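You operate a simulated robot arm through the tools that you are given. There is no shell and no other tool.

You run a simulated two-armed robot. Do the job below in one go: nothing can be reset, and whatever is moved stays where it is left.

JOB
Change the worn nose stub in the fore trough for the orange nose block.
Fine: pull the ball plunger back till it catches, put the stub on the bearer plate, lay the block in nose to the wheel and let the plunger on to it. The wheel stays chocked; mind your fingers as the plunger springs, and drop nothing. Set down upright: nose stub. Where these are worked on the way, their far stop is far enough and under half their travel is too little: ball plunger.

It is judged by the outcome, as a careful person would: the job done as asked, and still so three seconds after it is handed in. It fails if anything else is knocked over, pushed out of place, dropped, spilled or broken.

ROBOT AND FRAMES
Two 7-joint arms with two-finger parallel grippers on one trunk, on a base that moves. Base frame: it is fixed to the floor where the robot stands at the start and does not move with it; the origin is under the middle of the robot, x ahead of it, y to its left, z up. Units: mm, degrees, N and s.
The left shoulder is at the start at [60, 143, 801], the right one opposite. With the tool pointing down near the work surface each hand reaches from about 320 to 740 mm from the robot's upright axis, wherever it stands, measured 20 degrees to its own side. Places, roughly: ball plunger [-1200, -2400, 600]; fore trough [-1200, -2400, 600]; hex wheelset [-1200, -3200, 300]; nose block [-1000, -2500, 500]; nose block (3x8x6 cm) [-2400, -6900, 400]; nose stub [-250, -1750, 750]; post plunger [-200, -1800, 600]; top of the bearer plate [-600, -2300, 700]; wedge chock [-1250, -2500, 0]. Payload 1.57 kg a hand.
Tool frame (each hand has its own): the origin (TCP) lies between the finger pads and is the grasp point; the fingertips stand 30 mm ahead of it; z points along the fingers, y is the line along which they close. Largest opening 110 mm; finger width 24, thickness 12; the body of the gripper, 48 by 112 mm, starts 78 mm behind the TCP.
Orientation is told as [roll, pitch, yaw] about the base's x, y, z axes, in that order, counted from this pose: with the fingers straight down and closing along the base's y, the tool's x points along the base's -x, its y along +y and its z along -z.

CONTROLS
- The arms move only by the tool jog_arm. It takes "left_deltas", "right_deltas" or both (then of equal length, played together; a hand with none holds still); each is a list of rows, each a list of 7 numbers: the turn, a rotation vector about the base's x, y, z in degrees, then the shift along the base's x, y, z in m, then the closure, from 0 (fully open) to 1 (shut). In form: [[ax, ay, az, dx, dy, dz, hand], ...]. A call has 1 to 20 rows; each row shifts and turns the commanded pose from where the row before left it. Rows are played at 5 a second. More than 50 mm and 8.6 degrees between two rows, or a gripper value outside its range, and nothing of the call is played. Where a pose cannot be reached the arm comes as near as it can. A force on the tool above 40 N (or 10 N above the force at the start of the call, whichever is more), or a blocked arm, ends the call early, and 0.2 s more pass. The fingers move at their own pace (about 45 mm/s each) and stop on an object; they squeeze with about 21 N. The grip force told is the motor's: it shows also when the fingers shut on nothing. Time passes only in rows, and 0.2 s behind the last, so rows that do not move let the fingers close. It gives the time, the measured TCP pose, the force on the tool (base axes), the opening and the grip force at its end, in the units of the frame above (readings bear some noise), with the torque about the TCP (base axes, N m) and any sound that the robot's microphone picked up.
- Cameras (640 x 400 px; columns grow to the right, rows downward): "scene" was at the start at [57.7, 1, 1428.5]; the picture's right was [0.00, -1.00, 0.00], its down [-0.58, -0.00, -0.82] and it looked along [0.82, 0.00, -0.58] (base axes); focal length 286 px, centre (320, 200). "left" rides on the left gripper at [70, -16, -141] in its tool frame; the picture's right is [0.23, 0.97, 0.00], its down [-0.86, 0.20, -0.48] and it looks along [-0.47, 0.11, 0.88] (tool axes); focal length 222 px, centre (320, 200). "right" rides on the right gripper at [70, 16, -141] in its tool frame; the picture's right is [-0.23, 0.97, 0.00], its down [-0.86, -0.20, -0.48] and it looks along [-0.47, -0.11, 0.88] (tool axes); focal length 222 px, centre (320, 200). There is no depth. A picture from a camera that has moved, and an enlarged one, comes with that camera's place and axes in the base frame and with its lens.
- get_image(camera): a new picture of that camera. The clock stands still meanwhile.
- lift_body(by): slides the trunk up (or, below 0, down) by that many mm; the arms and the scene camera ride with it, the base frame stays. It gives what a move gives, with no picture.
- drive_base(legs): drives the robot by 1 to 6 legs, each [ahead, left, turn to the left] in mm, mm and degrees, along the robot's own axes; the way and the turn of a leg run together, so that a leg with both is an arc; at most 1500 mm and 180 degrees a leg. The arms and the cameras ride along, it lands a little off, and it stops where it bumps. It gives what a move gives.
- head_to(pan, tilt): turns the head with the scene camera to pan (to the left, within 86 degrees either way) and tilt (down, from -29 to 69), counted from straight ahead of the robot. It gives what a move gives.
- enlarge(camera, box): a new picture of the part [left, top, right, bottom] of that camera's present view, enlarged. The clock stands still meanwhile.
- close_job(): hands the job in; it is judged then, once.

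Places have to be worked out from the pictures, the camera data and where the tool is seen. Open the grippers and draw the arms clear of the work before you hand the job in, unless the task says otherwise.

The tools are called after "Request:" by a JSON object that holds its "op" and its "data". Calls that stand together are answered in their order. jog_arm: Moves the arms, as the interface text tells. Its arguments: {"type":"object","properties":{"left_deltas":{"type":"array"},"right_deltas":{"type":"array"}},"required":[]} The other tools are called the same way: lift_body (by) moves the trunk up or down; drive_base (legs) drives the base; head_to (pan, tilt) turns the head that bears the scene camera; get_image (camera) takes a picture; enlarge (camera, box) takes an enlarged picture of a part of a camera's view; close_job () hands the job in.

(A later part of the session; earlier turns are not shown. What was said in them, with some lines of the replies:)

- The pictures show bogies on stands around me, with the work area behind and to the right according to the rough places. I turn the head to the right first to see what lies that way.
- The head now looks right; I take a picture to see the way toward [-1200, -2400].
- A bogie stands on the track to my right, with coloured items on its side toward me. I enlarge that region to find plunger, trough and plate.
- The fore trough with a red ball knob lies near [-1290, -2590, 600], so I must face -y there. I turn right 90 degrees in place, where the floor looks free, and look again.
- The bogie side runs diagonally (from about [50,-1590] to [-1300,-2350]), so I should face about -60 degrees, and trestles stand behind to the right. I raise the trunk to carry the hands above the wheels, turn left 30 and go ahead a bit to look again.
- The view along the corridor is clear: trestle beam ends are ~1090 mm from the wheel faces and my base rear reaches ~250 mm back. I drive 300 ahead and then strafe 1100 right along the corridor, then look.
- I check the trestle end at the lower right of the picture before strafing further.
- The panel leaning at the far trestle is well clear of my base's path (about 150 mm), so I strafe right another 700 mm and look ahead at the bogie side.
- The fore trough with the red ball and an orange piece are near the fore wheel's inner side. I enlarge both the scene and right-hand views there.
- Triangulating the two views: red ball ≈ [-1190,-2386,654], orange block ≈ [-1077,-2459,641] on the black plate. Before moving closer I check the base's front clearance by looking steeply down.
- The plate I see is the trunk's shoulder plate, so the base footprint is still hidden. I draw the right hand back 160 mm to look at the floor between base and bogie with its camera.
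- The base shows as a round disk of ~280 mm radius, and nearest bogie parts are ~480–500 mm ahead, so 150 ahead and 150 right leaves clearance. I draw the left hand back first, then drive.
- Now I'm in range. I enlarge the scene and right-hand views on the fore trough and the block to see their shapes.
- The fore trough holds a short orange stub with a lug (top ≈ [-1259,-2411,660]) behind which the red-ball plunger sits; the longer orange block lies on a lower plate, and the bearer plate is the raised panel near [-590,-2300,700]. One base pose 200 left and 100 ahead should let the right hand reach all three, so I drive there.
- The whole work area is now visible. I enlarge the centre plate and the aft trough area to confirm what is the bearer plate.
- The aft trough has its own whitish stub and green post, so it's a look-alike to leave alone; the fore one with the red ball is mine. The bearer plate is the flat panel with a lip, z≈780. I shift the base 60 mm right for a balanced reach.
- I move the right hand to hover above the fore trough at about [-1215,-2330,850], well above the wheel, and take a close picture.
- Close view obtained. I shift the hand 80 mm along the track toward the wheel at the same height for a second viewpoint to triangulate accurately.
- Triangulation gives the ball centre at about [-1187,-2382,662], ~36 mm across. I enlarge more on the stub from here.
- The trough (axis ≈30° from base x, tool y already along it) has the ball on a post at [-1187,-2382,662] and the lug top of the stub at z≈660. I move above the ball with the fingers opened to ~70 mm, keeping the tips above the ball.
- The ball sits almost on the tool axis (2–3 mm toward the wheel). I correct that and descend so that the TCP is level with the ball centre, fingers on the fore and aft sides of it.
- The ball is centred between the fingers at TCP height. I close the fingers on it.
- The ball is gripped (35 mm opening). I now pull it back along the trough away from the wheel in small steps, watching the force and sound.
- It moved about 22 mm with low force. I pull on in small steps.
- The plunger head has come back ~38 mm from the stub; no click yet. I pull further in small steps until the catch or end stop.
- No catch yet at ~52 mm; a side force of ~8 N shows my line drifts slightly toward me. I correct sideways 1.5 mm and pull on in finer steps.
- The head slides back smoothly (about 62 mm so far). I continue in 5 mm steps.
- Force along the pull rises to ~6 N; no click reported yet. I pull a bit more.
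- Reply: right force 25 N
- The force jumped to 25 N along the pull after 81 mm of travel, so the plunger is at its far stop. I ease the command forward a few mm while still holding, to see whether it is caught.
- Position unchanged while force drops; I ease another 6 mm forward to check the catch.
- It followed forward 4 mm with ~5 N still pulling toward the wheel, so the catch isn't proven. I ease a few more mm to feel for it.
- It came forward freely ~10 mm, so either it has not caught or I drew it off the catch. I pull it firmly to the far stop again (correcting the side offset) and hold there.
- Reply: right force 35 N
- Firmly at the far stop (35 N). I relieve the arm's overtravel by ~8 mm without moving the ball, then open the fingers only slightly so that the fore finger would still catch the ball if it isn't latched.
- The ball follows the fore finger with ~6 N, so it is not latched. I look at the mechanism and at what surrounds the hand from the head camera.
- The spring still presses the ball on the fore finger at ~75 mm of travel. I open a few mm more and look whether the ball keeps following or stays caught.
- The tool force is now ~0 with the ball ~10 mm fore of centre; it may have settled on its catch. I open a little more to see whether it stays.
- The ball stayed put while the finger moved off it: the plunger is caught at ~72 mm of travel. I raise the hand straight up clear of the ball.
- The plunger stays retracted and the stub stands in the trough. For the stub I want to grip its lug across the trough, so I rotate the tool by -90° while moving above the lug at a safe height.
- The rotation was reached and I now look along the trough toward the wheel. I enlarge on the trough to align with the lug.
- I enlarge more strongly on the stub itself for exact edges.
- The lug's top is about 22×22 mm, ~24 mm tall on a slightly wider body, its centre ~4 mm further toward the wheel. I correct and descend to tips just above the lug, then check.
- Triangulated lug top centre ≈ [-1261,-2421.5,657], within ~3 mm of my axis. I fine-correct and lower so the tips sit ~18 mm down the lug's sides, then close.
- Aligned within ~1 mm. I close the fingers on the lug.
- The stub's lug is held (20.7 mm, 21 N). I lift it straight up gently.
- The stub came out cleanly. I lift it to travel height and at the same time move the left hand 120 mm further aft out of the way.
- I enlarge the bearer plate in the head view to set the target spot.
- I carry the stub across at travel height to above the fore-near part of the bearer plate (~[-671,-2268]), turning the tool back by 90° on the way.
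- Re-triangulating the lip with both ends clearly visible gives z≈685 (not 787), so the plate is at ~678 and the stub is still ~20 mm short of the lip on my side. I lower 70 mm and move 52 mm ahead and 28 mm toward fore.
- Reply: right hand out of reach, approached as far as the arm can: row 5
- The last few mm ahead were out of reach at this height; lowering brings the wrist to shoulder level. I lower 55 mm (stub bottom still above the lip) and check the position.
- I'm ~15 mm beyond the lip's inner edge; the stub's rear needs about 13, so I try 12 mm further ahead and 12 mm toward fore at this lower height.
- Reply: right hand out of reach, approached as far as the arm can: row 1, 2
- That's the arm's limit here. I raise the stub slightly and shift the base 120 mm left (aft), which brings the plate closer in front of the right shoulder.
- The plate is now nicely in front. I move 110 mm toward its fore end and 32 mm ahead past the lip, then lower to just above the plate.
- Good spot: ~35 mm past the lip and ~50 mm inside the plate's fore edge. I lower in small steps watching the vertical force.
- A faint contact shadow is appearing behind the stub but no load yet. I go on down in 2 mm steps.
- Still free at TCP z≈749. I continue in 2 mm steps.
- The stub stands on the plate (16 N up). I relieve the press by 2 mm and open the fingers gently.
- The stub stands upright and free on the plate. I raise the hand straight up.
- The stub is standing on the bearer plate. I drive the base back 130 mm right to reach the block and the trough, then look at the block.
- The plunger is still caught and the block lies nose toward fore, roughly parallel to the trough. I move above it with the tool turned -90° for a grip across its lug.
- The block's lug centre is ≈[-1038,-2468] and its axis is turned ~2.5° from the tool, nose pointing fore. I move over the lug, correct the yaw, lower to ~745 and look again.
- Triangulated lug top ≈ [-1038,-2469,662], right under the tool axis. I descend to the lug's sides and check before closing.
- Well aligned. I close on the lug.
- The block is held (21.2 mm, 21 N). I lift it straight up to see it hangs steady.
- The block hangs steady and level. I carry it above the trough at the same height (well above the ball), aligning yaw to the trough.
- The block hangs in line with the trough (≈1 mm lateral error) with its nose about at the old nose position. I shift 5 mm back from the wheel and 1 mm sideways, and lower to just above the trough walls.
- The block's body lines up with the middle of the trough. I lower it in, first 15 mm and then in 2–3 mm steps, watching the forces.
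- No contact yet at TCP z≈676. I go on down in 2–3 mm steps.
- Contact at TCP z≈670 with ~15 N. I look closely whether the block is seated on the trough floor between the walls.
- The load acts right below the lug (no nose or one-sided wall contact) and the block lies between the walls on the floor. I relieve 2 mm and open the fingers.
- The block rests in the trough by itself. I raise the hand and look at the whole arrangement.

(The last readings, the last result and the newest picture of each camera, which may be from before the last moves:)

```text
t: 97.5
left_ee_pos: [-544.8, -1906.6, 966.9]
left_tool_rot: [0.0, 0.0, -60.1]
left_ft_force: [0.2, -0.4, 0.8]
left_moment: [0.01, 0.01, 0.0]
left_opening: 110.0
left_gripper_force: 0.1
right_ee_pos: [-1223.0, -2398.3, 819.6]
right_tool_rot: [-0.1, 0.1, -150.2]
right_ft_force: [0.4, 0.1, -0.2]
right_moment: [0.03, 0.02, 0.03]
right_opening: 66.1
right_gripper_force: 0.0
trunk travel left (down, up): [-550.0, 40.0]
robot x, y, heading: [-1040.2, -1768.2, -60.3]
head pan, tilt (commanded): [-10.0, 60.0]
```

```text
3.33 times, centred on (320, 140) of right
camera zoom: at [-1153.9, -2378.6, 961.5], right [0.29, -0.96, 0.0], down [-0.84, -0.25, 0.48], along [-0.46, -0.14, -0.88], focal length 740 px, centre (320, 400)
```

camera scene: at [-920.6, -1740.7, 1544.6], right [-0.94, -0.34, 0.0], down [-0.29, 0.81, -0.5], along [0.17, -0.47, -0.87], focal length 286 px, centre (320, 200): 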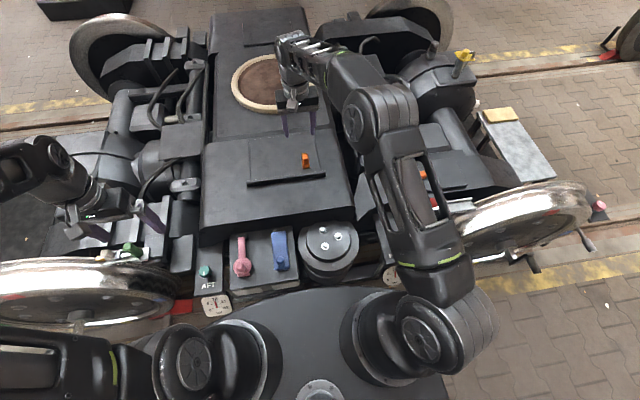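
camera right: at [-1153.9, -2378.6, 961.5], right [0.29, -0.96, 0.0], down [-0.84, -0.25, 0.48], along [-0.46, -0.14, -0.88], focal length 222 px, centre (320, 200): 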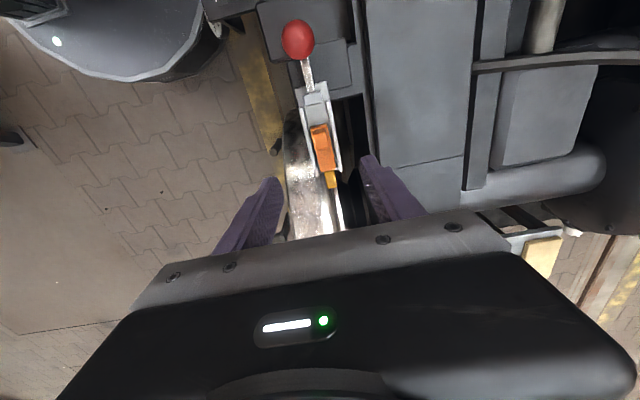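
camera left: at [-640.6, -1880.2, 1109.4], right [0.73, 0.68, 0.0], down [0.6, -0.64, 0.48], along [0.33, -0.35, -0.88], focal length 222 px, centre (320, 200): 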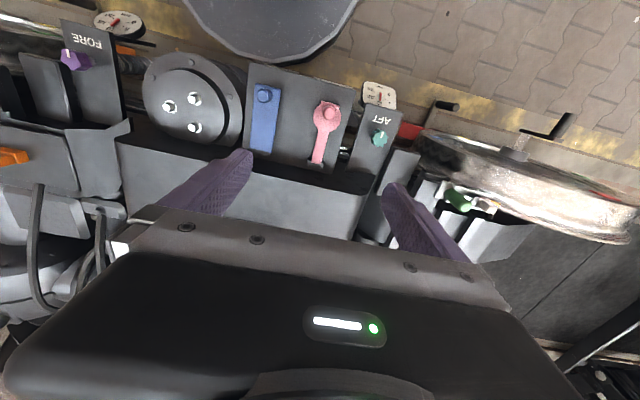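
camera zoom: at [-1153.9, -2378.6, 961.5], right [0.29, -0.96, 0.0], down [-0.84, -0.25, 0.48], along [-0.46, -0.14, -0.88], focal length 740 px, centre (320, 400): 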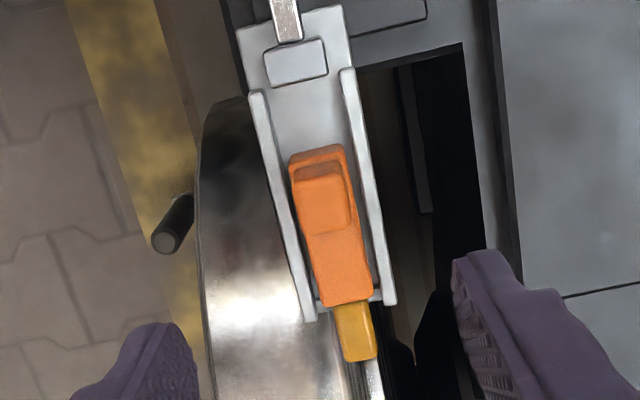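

The block lies in the trough with its nose toward the wheel, and the plunger is still caught behind it. I turn the tool back 90° and move above the ball to let the plunger forward under control.

Request:
{"op": "jog_arm", "data": {"right_deltas": [[0, 0, 8.2, 0.00882, 0.00485, 0, 0.36], [0, 0, 8.2, 0.00882, 0.00485, 0, 0.36], [0, 0, 8.2, 0.00882, 0.00485, 0, 0.36], [0, 0, 8.2, 0.00882, 0.00485, 0, 0.36], [0, 0, 8.2, 0.00882, 0.00485, 0, 0.36], [0, 0, 8.2, 0.00882, 0.00485, 0, 0.36], [0, 0, 8.2, 0.00882, 0.00485, 0, 0.36], [0, 0, 8.2, 0.00882, 0.00485, 0, 0.36], [0, 0, 8.2, 0.00882, 0.00485, 0, 0.36], [0, 0, 8.2, 0.00882, 0.00485, -0.03, 0.36], [0, 0, 8.2, 0.00882, 0.00485, -0.03, 0.36], [0, 0, 0, 0, 0, 0, 0.36]]}}

Request:
{"op": "get_image", "data": {"camera": "right"}}

Request:
{"op": "enlarge", "data": {"camera": "right", "box": [200, 100, 420, 225]}}

```text
t: 100.1
left_ee_pos: [-545.6, -1906.4, 967.8]
left_tool_rot: [0.0, 0.0, -60.1]
left_ft_force: [-0.1, -0.5, 0.6]
left_moment: [0.02, -0.01, -0.01]
left_opening: 110.0
left_gripper_force: 0.0
right_ee_pos: [-1125.3, -2344.4, 760.1]
right_tool_rot: [0.0, -0.1, -59.9]
right_ft_force: [-0.4, -0.2, 0.3]
right_moment: [-0.01, 0.01, -0.02]
right_opening: 70.5
right_gripper_force: 0.1
trunk travel left (down, up): [-550.0, 40.0]
robot x, y, heading: [-1038.7, -1770.2, -60.3]
head pan, tilt (commanded): [-10.0, 60.0]
```

```text
taken
camera right: at [-1146.2, -2276.6, 901.3], right [0.96, 0.29, 0.0], down [0.26, -0.84, 0.48], along [0.14, -0.46, -0.88], focal length 222 px, centre (320, 200)
```

right: 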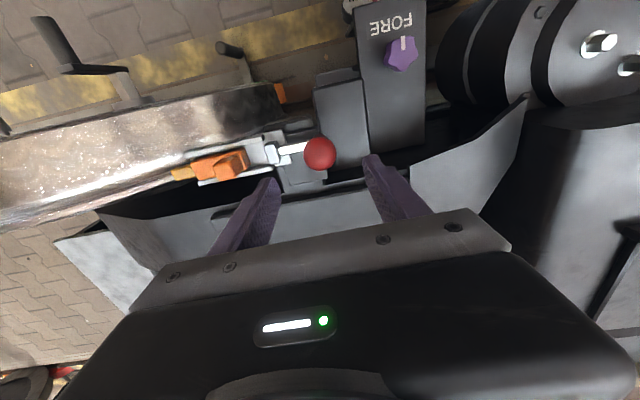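

```text
2.91 times, centred on (310, 162) of right
camera zoom: at [-1146.2, -2276.6, 901.3], right [0.96, 0.29, 0.0], down [0.26, -0.84, 0.48], along [0.14, -0.46, -0.88], focal length 646 px, centre (349, 309)
```

zoom: 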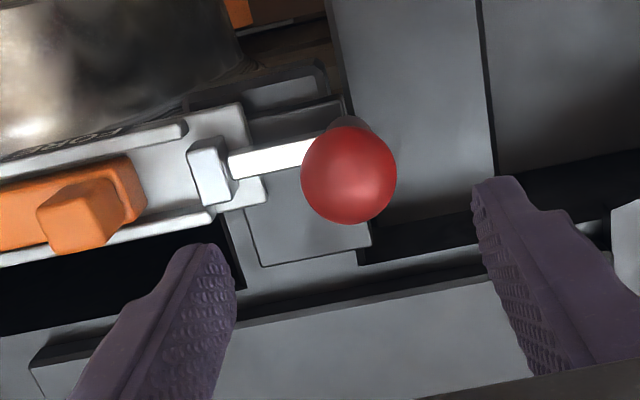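

The ball is exactly under the tool axis. I descend around it with 70 mm opening, as before.

Request:
{"op": "jog_arm", "data": {"right_deltas": [[0, 0, 0, 0, 0, -0.03, 0.36], [0, 0, 0, 0, 0, -0.03, 0.36], [0, 0, 0, 0, 0, -0.025, 0.36], [0, 0, 0, 0, 0, -0.011, 0.36], [0, 0, 0, 0, 0, 0, 0.36]]}}

Request:
{"op": "enlarge", "data": {"camera": "right", "box": [200, 130, 400, 255]}}

```text
t: 101.3
left_ee_pos: [-544.2, -1906.8, 967.3]
left_tool_rot: [0.1, 0.0, -60.1]
left_ft_force: [-0.7, 0.1, -0.4]
left_moment: [-0.02, 0.0, -0.03]
left_opening: 110.1
left_gripper_force: 0.0
right_ee_pos: [-1126.3, -2345.5, 663.4]
right_tool_rot: [0.1, 0.0, -60.0]
right_ft_force: [0.2, -0.1, 0.2]
right_moment: [-0.01, 0.0, 0.04]
right_opening: 70.5
right_gripper_force: 0.0
trunk travel left (down, up): [-550.0, 40.0]
robot x, y, heading: [-1035.9, -1767.5, -60.0]
head pan, tilt (commanded): [-10.0, 60.0]
```

```text
3.20 times, centred on (300, 192) of right
camera zoom: at [-1146.3, -2277.7, 805.4], right [0.96, 0.29, 0.0], down [0.26, -0.84, 0.48], along [0.14, -0.46, -0.88], focal length 711 px, centre (384, 224)
```

zoom: 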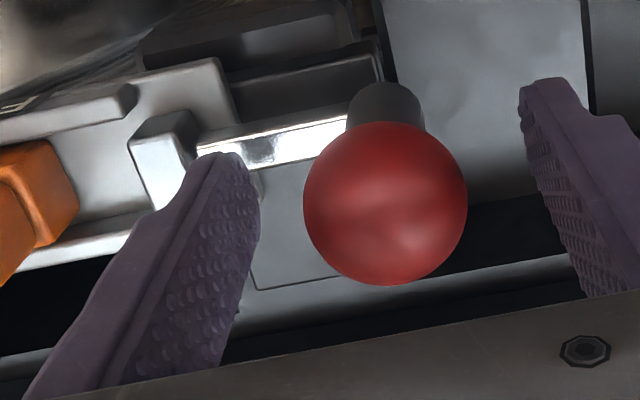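

Ball centred between the fingers. I close on it again.

Request:
{"op": "jog_arm", "data": {"right_deltas": [[0, 0, 0, 0, 0, 0, 0.8], [0, 0, 0, 0, 0, 0, 0.8], [0, 0, 0, 0, 0, 0, 0.8], [0, 0, 0, 0, 0, 0, 0.8]]}}

```text
t: 102.3
left_ee_pos: [-545.2, -1907.7, 967.1]
left_tool_rot: [0.0, 0.0, -60.1]
left_ft_force: [-0.4, 0.4, 0.1]
left_moment: [0.01, -0.02, 0.01]
left_opening: 109.8
left_gripper_force: 0.0
right_ee_pos: [-1125.7, -2345.8, 663.4]
right_tool_rot: [0.0, 0.0, -60.0]
right_ft_force: [0.7, 1.2, -1.4]
right_moment: [-0.05, -0.05, -0.03]
right_opening: 35.4
right_gripper_force: 30.6
trunk travel left (down, up): [-550.0, 40.0]
robot x, y, heading: [-1043.5, -1771.3, -59.8]
head pan, tilt (commanded): [-10.0, 60.0]
```

Held. I ease it toward the wheel in small steps to bring it off the catch, watching force and travel.

Request:
{"op": "jog_arm", "data": {"right_deltas": [[0, 0, 0, -0.0035, -0.002, 0, 0.8], [0, 0, 0, -0.0035, -0.002, 0, 0.8]]}}

```text
t: 102.9
left_ee_pos: [-544.8, -1907.5, 966.6]
left_tool_rot: [0.0, 0.0, -60.0]
left_ft_force: [0.3, -0.2, 0.6]
left_moment: [0.01, -0.02, -0.02]
left_opening: 110.0
left_gripper_force: 0.1
right_ee_pos: [-1134.3, -2349.4, 664.3]
right_tool_rot: [0.0, 0.0, -60.0]
right_ft_force: [0.7, -4.7, -5.5]
right_moment: [0.78, 0.43, -0.04]
right_opening: 35.3
right_gripper_force: 42.7
trunk travel left (down, up): [-550.0, 40.0]
robot x, y, heading: [-1040.3, -1770.1, -60.1]
head pan, tilt (commanded): [-10.0, 60.0]
```

It came off the catch and moves freely (about 9 mm). I guide it on toward the block in small steps.

Request:
{"op": "jog_arm", "data": {"right_deltas": [[0, 0, 0, -0.0043, -0.0025, 0, 0.8], [0, 0, 0, -0.0043, -0.0025, 0, 0.8], [0, 0, 0, -0.0043, -0.0025, 0, 0.8]]}}

Request:
{"op": "enlarge", "data": {"camera": "right", "box": [160, 130, 360, 255]}}

```text
t: 103.7
left_ee_pos: [-545.6, -1907.2, 967.0]
left_tool_rot: [0.1, 0.1, -60.1]
left_ft_force: [-0.1, 0.4, 0.2]
left_moment: [0.02, 0.01, 0.01]
left_opening: 110.1
left_gripper_force: 0.1
right_ee_pos: [-1145.7, -2357.3, 664.7]
right_tool_rot: [-0.1, 0.0, -60.0]
right_ft_force: [-1.7, -2.4, -6.4]
right_moment: [-0.58, -0.44, -0.1]
right_opening: 35.2
right_gripper_force: 42.6
trunk travel left (down, up): [-550.0, 40.0]
robot x, y, heading: [-1039.8, -1770.1, -59.9]
head pan, tilt (commanded): [-10.0, 60.0]
```

```text
3.20 times, centred on (260, 192) of right
camera zoom: at [-1167.0, -2289.2, 805.6], right [0.96, 0.29, 0.0], down [0.25, -0.84, 0.48], along [0.14, -0.46, -0.88], focal length 711 px, centre (512, 224)
```

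zoom: 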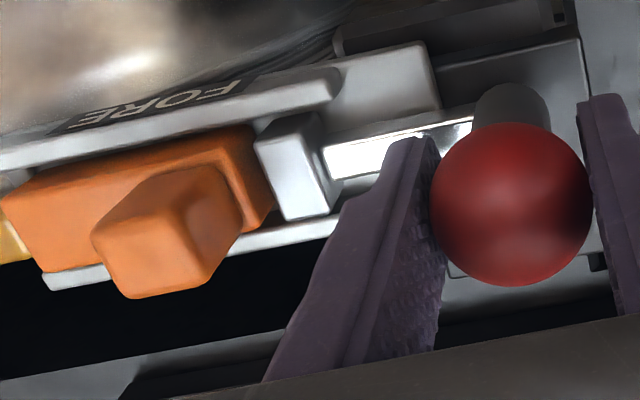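

The plunger head is about to meet the block's rear. I continue in 3 mm steps to bring the block against the wheel gently.

Request:
{"op": "jog_arm", "data": {"right_deltas": [[0, 0, 0, -0.0026, -0.0015, 0, 0.8], [0, 0, 0, -0.0026, -0.0015, 0, 0.8]]}}

Request:
{"op": "enlarge", "data": {"camera": "right", "box": [160, 130, 360, 255]}}

```text
t: 104.3
left_ee_pos: [-545.2, -1906.9, 967.3]
left_tool_rot: [0.0, 0.0, -60.0]
left_ft_force: [-0.3, 0.1, -0.5]
left_moment: [-0.01, 0.0, -0.05]
left_opening: 110.0
left_gripper_force: 0.2
right_ee_pos: [-1150.8, -2360.3, 664.4]
right_tool_rot: [0.0, -0.1, -59.9]
right_ft_force: [0.1, -5.4, -1.6]
right_moment: [1.04, 0.37, -0.01]
right_opening: 35.0
right_gripper_force: 42.4
trunk travel left (down, up): [-550.0, 40.0]
robot x, y, heading: [-1036.3, -1769.2, -60.2]
head pan, tilt (commanded): [-10.0, 60.0]
```

```text
3.20 times, centred on (260, 192) of right
camera zoom: at [-1171.6, -2291.7, 805.6], right [0.96, 0.29, 0.0], down [0.26, -0.84, 0.48], along [0.14, -0.46, -0.88], focal length 711 px, centre (512, 224)
```

zoom: 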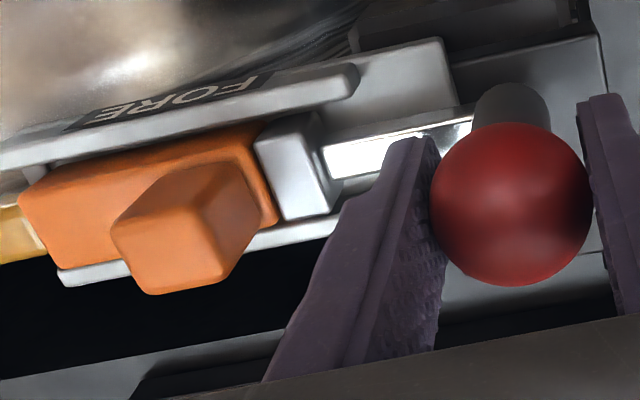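

The head now seems to touch the block; forces are still small. I push on in small steps until the nose bears on the wheel.

Request:
{"op": "jog_arm", "data": {"right_deltas": [[0, 0, 0, -0.0022, -0.0012, 0, 0.8], [0, 0, 0, -0.0022, -0.0012, 0, 0.8]]}}

Request:
{"op": "enlarge", "data": {"camera": "right", "box": [160, 130, 360, 255]}}

```text
t: 104.9
left_ee_pos: [-544.1, -1906.2, 966.7]
left_tool_rot: [0.0, 0.1, -60.1]
left_ft_force: [-0.3, 0.1, 0.0]
left_moment: [0.02, 0.0, 0.04]
left_opening: 109.9
left_gripper_force: 0.0
right_ee_pos: [-1154.1, -2361.9, 663.7]
right_tool_rot: [0.2, 0.1, -59.8]
right_ft_force: [7.3, 2.9, 1.3]
right_moment: [-0.22, -0.11, -0.26]
right_opening: 35.4
right_gripper_force: 42.5
trunk travel left (down, up): [-550.0, 40.0]
robot x, y, heading: [-1038.3, -1765.3, -60.2]
head pan, tilt (commanded): [-10.0, 60.0]
```

```text
3.20 times, centred on (260, 192) of right
camera zoom: at [-1174.2, -2293.1, 805.6], right [0.96, 0.29, 0.0], down [0.26, -0.84, 0.48], along [0.14, -0.46, -0.88], focal length 711 px, centre (512, 224)
```

zoom: 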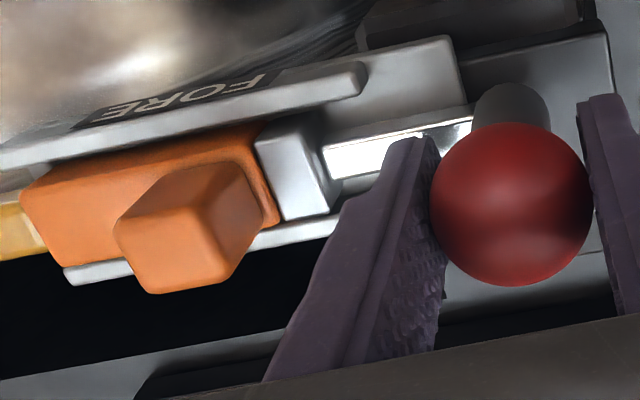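

Resistance of ~8 N: the block's nose has come to bear. I open the fingers so the spring alone presses the plunger onto the block.

Request:
{"op": "jog_arm", "data": {"right_deltas": [[0, 0, 0, 0, 0, 0, 0.65], [0, 0, 0, 0, 0, 0, 0.55], [0, 0, 0, 0, 0, 0, 0.4], [0, 0, 0, 0, 0, 0, 0.38], [0, 0, 0, 0, 0, 0, 0.38]]}}

Request:
{"op": "enlarge", "data": {"camera": "right", "box": [160, 130, 360, 255]}}

```text
t: 106.1
left_ee_pos: [-545.5, -1907.1, 967.7]
left_tool_rot: [0.0, 0.0, -60.1]
left_ft_force: [-0.6, 0.5, 0.1]
left_moment: [-0.02, -0.01, -0.03]
left_opening: 109.8
left_gripper_force: 0.0
right_ee_pos: [-1155.6, -2361.6, 664.5]
right_tool_rot: [0.1, 0.0, -60.0]
right_ft_force: [-0.6, 0.0, 0.8]
right_moment: [0.03, -0.01, 0.01]
right_opening: 68.2
right_gripper_force: 0.1
trunk travel left (down, up): [-550.0, 40.0]
robot x, y, heading: [-1037.6, -1771.4, -60.1]
head pan, tilt (commanded): [-10.0, 60.0]
```

```text
3.20 times, centred on (260, 192) of right
camera zoom: at [-1176.4, -2293.7, 805.4], right [0.96, 0.29, 0.0], down [0.26, -0.84, 0.48], along [0.14, -0.46, -0.88], focal length 711 px, centre (512, 224)
```

zoom: 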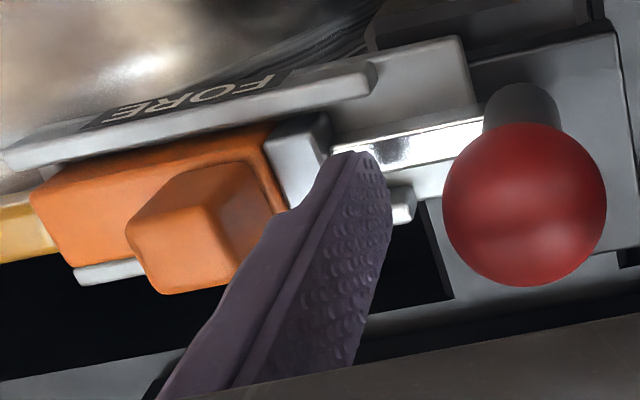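

The plunger rests on the block with the fingers clear. I raise the hand straight up and then inspect.

Request:
{"op": "jog_arm", "data": {"right_deltas": [[0, 0, 0, 0, 0, 0.01, 0.38], [0, 0, 0, 0, 0, 0.03, 0.38], [0, 0, 0, 0, 0, 0.04, 0.38], [0, 0, 0, 0, 0, 0.04, 0.38], [0, 0, 0, 0, 0, 0.04, 0.38], [0, 0, 0, 0, 0, 0, 0.38]]}}

Request:
{"op": "get_image", "data": {"camera": "right"}}

Request:
{"op": "enlarge", "data": {"camera": "right", "box": [180, 90, 380, 215]}}

```text
t: 107.5
left_ee_pos: [-545.2, -1906.4, 966.9]
left_tool_rot: [0.0, 0.1, -60.0]
left_ft_force: [0.7, 0.0, 1.0]
left_moment: [0.01, 0.01, -0.01]
left_opening: 110.0
left_gripper_force: 0.1
right_ee_pos: [-1154.1, -2361.9, 823.5]
right_tool_rot: [0.1, 0.2, -60.1]
right_ft_force: [0.4, -0.2, -0.5]
right_moment: [0.01, -0.03, -0.02]
right_opening: 68.3
right_gripper_force: 0.1
trunk travel left (down, up): [-550.0, 40.0]
robot x, y, heading: [-1039.9, -1767.4, -60.0]
head pan, tilt (commanded): [-10.0, 60.0]
```

```text
taken
camera right: at [-1173.7, -2294.1, 964.6], right [0.96, 0.29, 0.0], down [0.26, -0.84, 0.48], along [0.14, -0.46, -0.88], focal length 222 px, centre (320, 200)
```

right: 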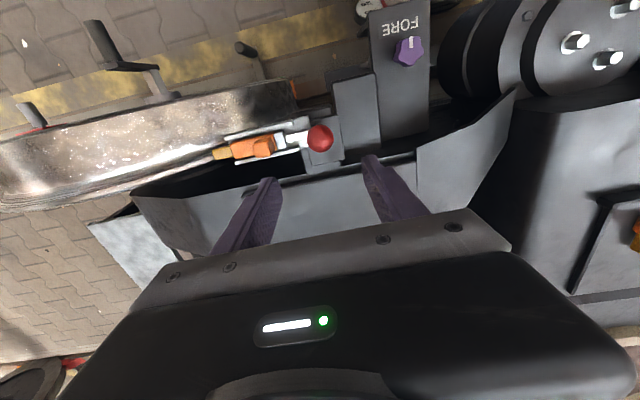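

```text
3.20 times, centred on (280, 152) of right
camera zoom: at [-1173.7, -2294.1, 964.6], right [0.96, 0.29, 0.0], down [0.26, -0.84, 0.48], along [0.14, -0.46, -0.88], focal length 711 px, centre (448, 352)
```

zoom: 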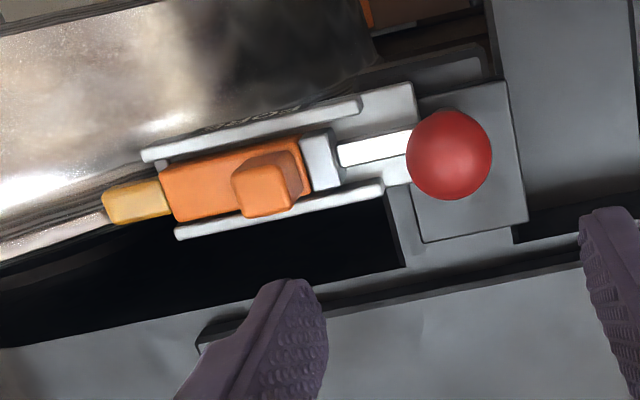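

The block sits in the trough, its nose where the stub's nose was, with the plunger head behind it. I zoom in to verify contact of head and block, and nose and wheel.

Request:
{"op": "enlarge", "data": {"camera": "right", "box": [205, 115, 345, 185]}}

Request:
{"op": "enlarge", "data": {"camera": "scene", "box": [360, 160, 480, 240]}}

```text
4.57 times, centred on (275, 150) of right
camera zoom: at [-1173.7, -2294.1, 964.6], right [0.96, 0.29, 0.0], down [0.26, -0.84, 0.48], along [0.14, -0.46, -0.88], focal length 1015 px, centre (526, 429)
```

zoom: 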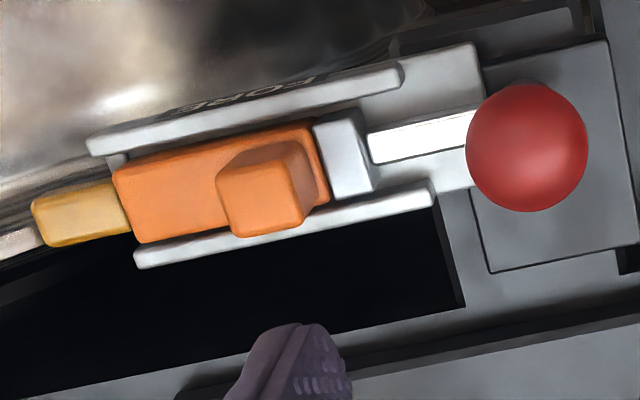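

```text
5.00 times, centred on (420, 200) of scene
camera zoom: at [-1031.1, -1805.5, 1544.6], right [-0.94, -0.34, 0.0], down [-0.29, 0.81, -0.5], along [0.17, -0.47, -0.87], focal length 1432 px, centre (-180, 200)
```

zoom: 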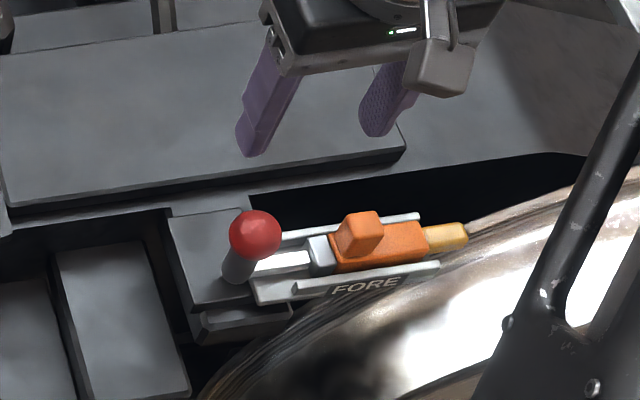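

The head bears on the block's rear and the nose on the wheel tread. I raise the right hand, open it fully and draw it back toward me, clear of the work.

Request:
{"op": "jog_arm", "data": {"right_deltas": [[0, 0, 0, 0, 0, 0.04, 0.3], [0, 0, 0, 0, 0, 0.045, 0.2], [0, 0, 0, 0, 0, 0.045, 0.1], [0, 0, 0, -0.015, 0.03, 0, 0], [0, 0, 0, -0.02, 0.035, 0, 0], [0, 0, 0, -0.02, 0.035, 0, 0], [0, 0, 0, -0.02, 0.035, 0, 0], [0, 0, 0, -0.02, 0.035, 0, 0], [0, 0, 0, -0.02, 0.035, 0, 0], [0, 0, 0, 0, 0, 0, 0]]}}

Request:
{"op": "head_to", "data": {"pan": -15, "tilt": 50}}

Request:
{"op": "get_image", "data": {"camera": "scene"}}

Request:
{"op": "get_image", "data": {"camera": "right"}}

```text
t: 109.7
left_ee_pos: [-545.0, -1906.9, 967.8]
left_tool_rot: [0.0, 0.1, -60.1]
left_ft_force: [0.0, -0.4, -0.5]
left_moment: [0.04, 0.01, 0.05]
left_opening: 110.1
left_gripper_force: 0.1
right_ee_pos: [-1272.7, -2157.5, 952.7]
right_tool_rot: [-0.1, 0.1, -59.9]
right_ft_force: [0.0, 0.9, 0.1]
right_moment: [0.03, 0.03, -0.02]
right_opening: 110.1
right_gripper_force: 0.0
trunk travel left (down, up): [-550.0, 40.0]
robot x, y, heading: [-1038.9, -1771.1, -60.2]
head pan, tilt (commanded): [-10.0, 60.0]
```

```text
t: 110.4
left_ee_pos: [-545.6, -1906.4, 966.0]
left_tool_rot: [0.0, 0.1, -60.1]
left_ft_force: [-0.7, -0.2, -0.4]
left_moment: [0.0, 0.02, -0.02]
left_opening: 110.1
left_gripper_force: 0.2
right_ee_pos: [-1272.6, -2156.9, 954.0]
right_tool_rot: [0.0, 0.0, -60.0]
right_ft_force: [-0.9, 0.0, 0.1]
right_moment: [-0.01, -0.01, 0.02]
right_opening: 110.2
right_gripper_force: 0.0
trunk travel left (down, up): [-550.0, 40.0]
robot x, y, heading: [-1040.0, -1772.0, -60.1]
head pan, tilt (commanded): [-15.0, 50.0]
```

```text
taken
camera scene: at [-1033.9, -1816.8, 1557.2], right [-0.97, -0.26, 0.0], down [-0.2, 0.74, -0.64], along [0.16, -0.62, -0.77], focal length 286 px, centre (320, 200)
```

scene: 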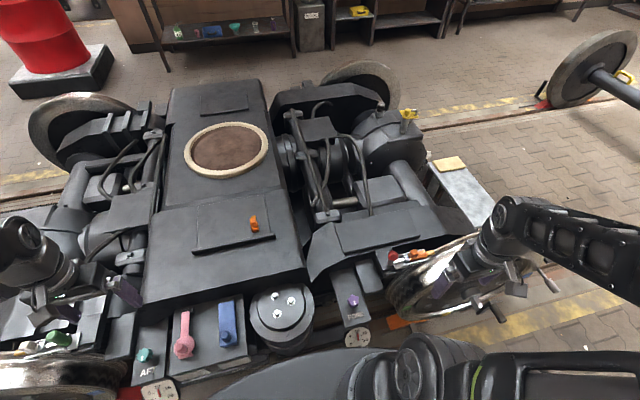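

```text
taken
camera right: at [-1292.9, -2089.8, 1094.7], right [0.96, 0.29, 0.0], down [0.26, -0.84, 0.48], along [0.14, -0.46, -0.88], focal length 222 px, centre (320, 200)
```

right: 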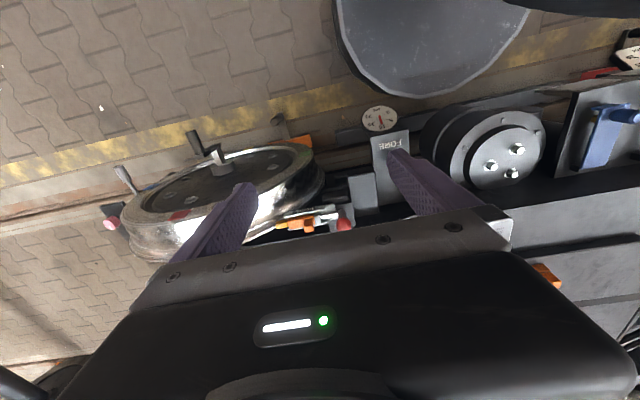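

I enlarge the stub on the bearer plate and the finished trough for a last check.

Request:
{"op": "enlarge", "data": {"camera": "scene", "box": [180, 190, 320, 270]}}

Request:
{"op": "enlarge", "data": {"camera": "scene", "box": [360, 220, 500, 340]}}

```text
4.57 times, centred on (250, 230) of scene
camera zoom: at [-1033.9, -1816.8, 1557.2], right [-0.97, -0.26, 0.0], down [-0.2, 0.74, -0.64], along [0.16, -0.62, -0.77], focal length 1310 px, centre (640, 63)
```

zoom: 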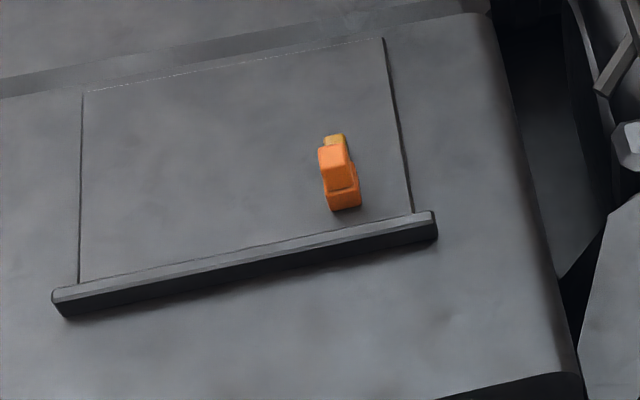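

```text
3.33 times, centred on (430, 280) of scene
camera zoom: at [-1033.9, -1816.8, 1557.2], right [-0.97, -0.26, 0.0], down [-0.2, 0.74, -0.64], along [0.16, -0.62, -0.77], focal length 955 px, centre (-47, -67)
```

zoom: 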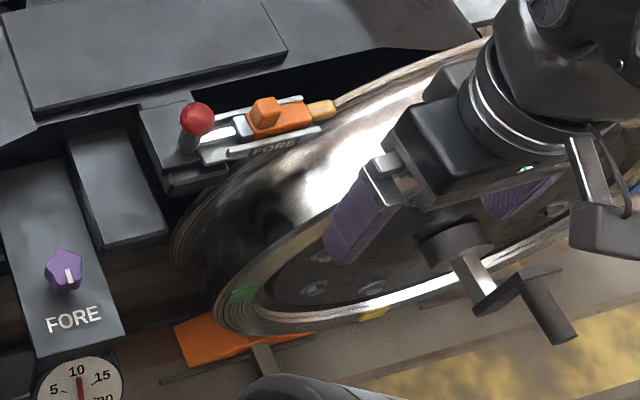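

The stub stands upright on the bearer plate. The orange block lies in the fore trough, nose on the wheel and plunger against it, and the chock is still in place. Both hands are open and clear, so I hand the job in.

Request:
{"op": "close_job", "data": {}}

```text
The job is handed in.
```

The worn nose stub is out of the fore trough and the orange nose block is in its place. I have handed the job in but have not seen the verdict.

- **Nose stub:** it stands upright on the bearer plate, just inside the lip, near the fore end.
- **Nose block:** it lies on the trough floor between the walls, with its nose against the wheel where the stub's nose was.
- **Ball plunger:** I pulled it to its far stop (about 82 mm). When eased it caught about 10 mm short of that. I then brought it forward by hand, so it did not spring, and let go once it met the block. The last pictures show it against the block's rear.
- **Wheel and surroundings:** the last pictures show the orange chock still at the wheel. Nothing was dropped or bumped, and I did not touch the look-alike aft trough.

Both grippers are open and the arms are clear of the work. I judged the plunger's contact with the block from the pictures and the force felt while guiding it forward. I did not push on it again after letting go.
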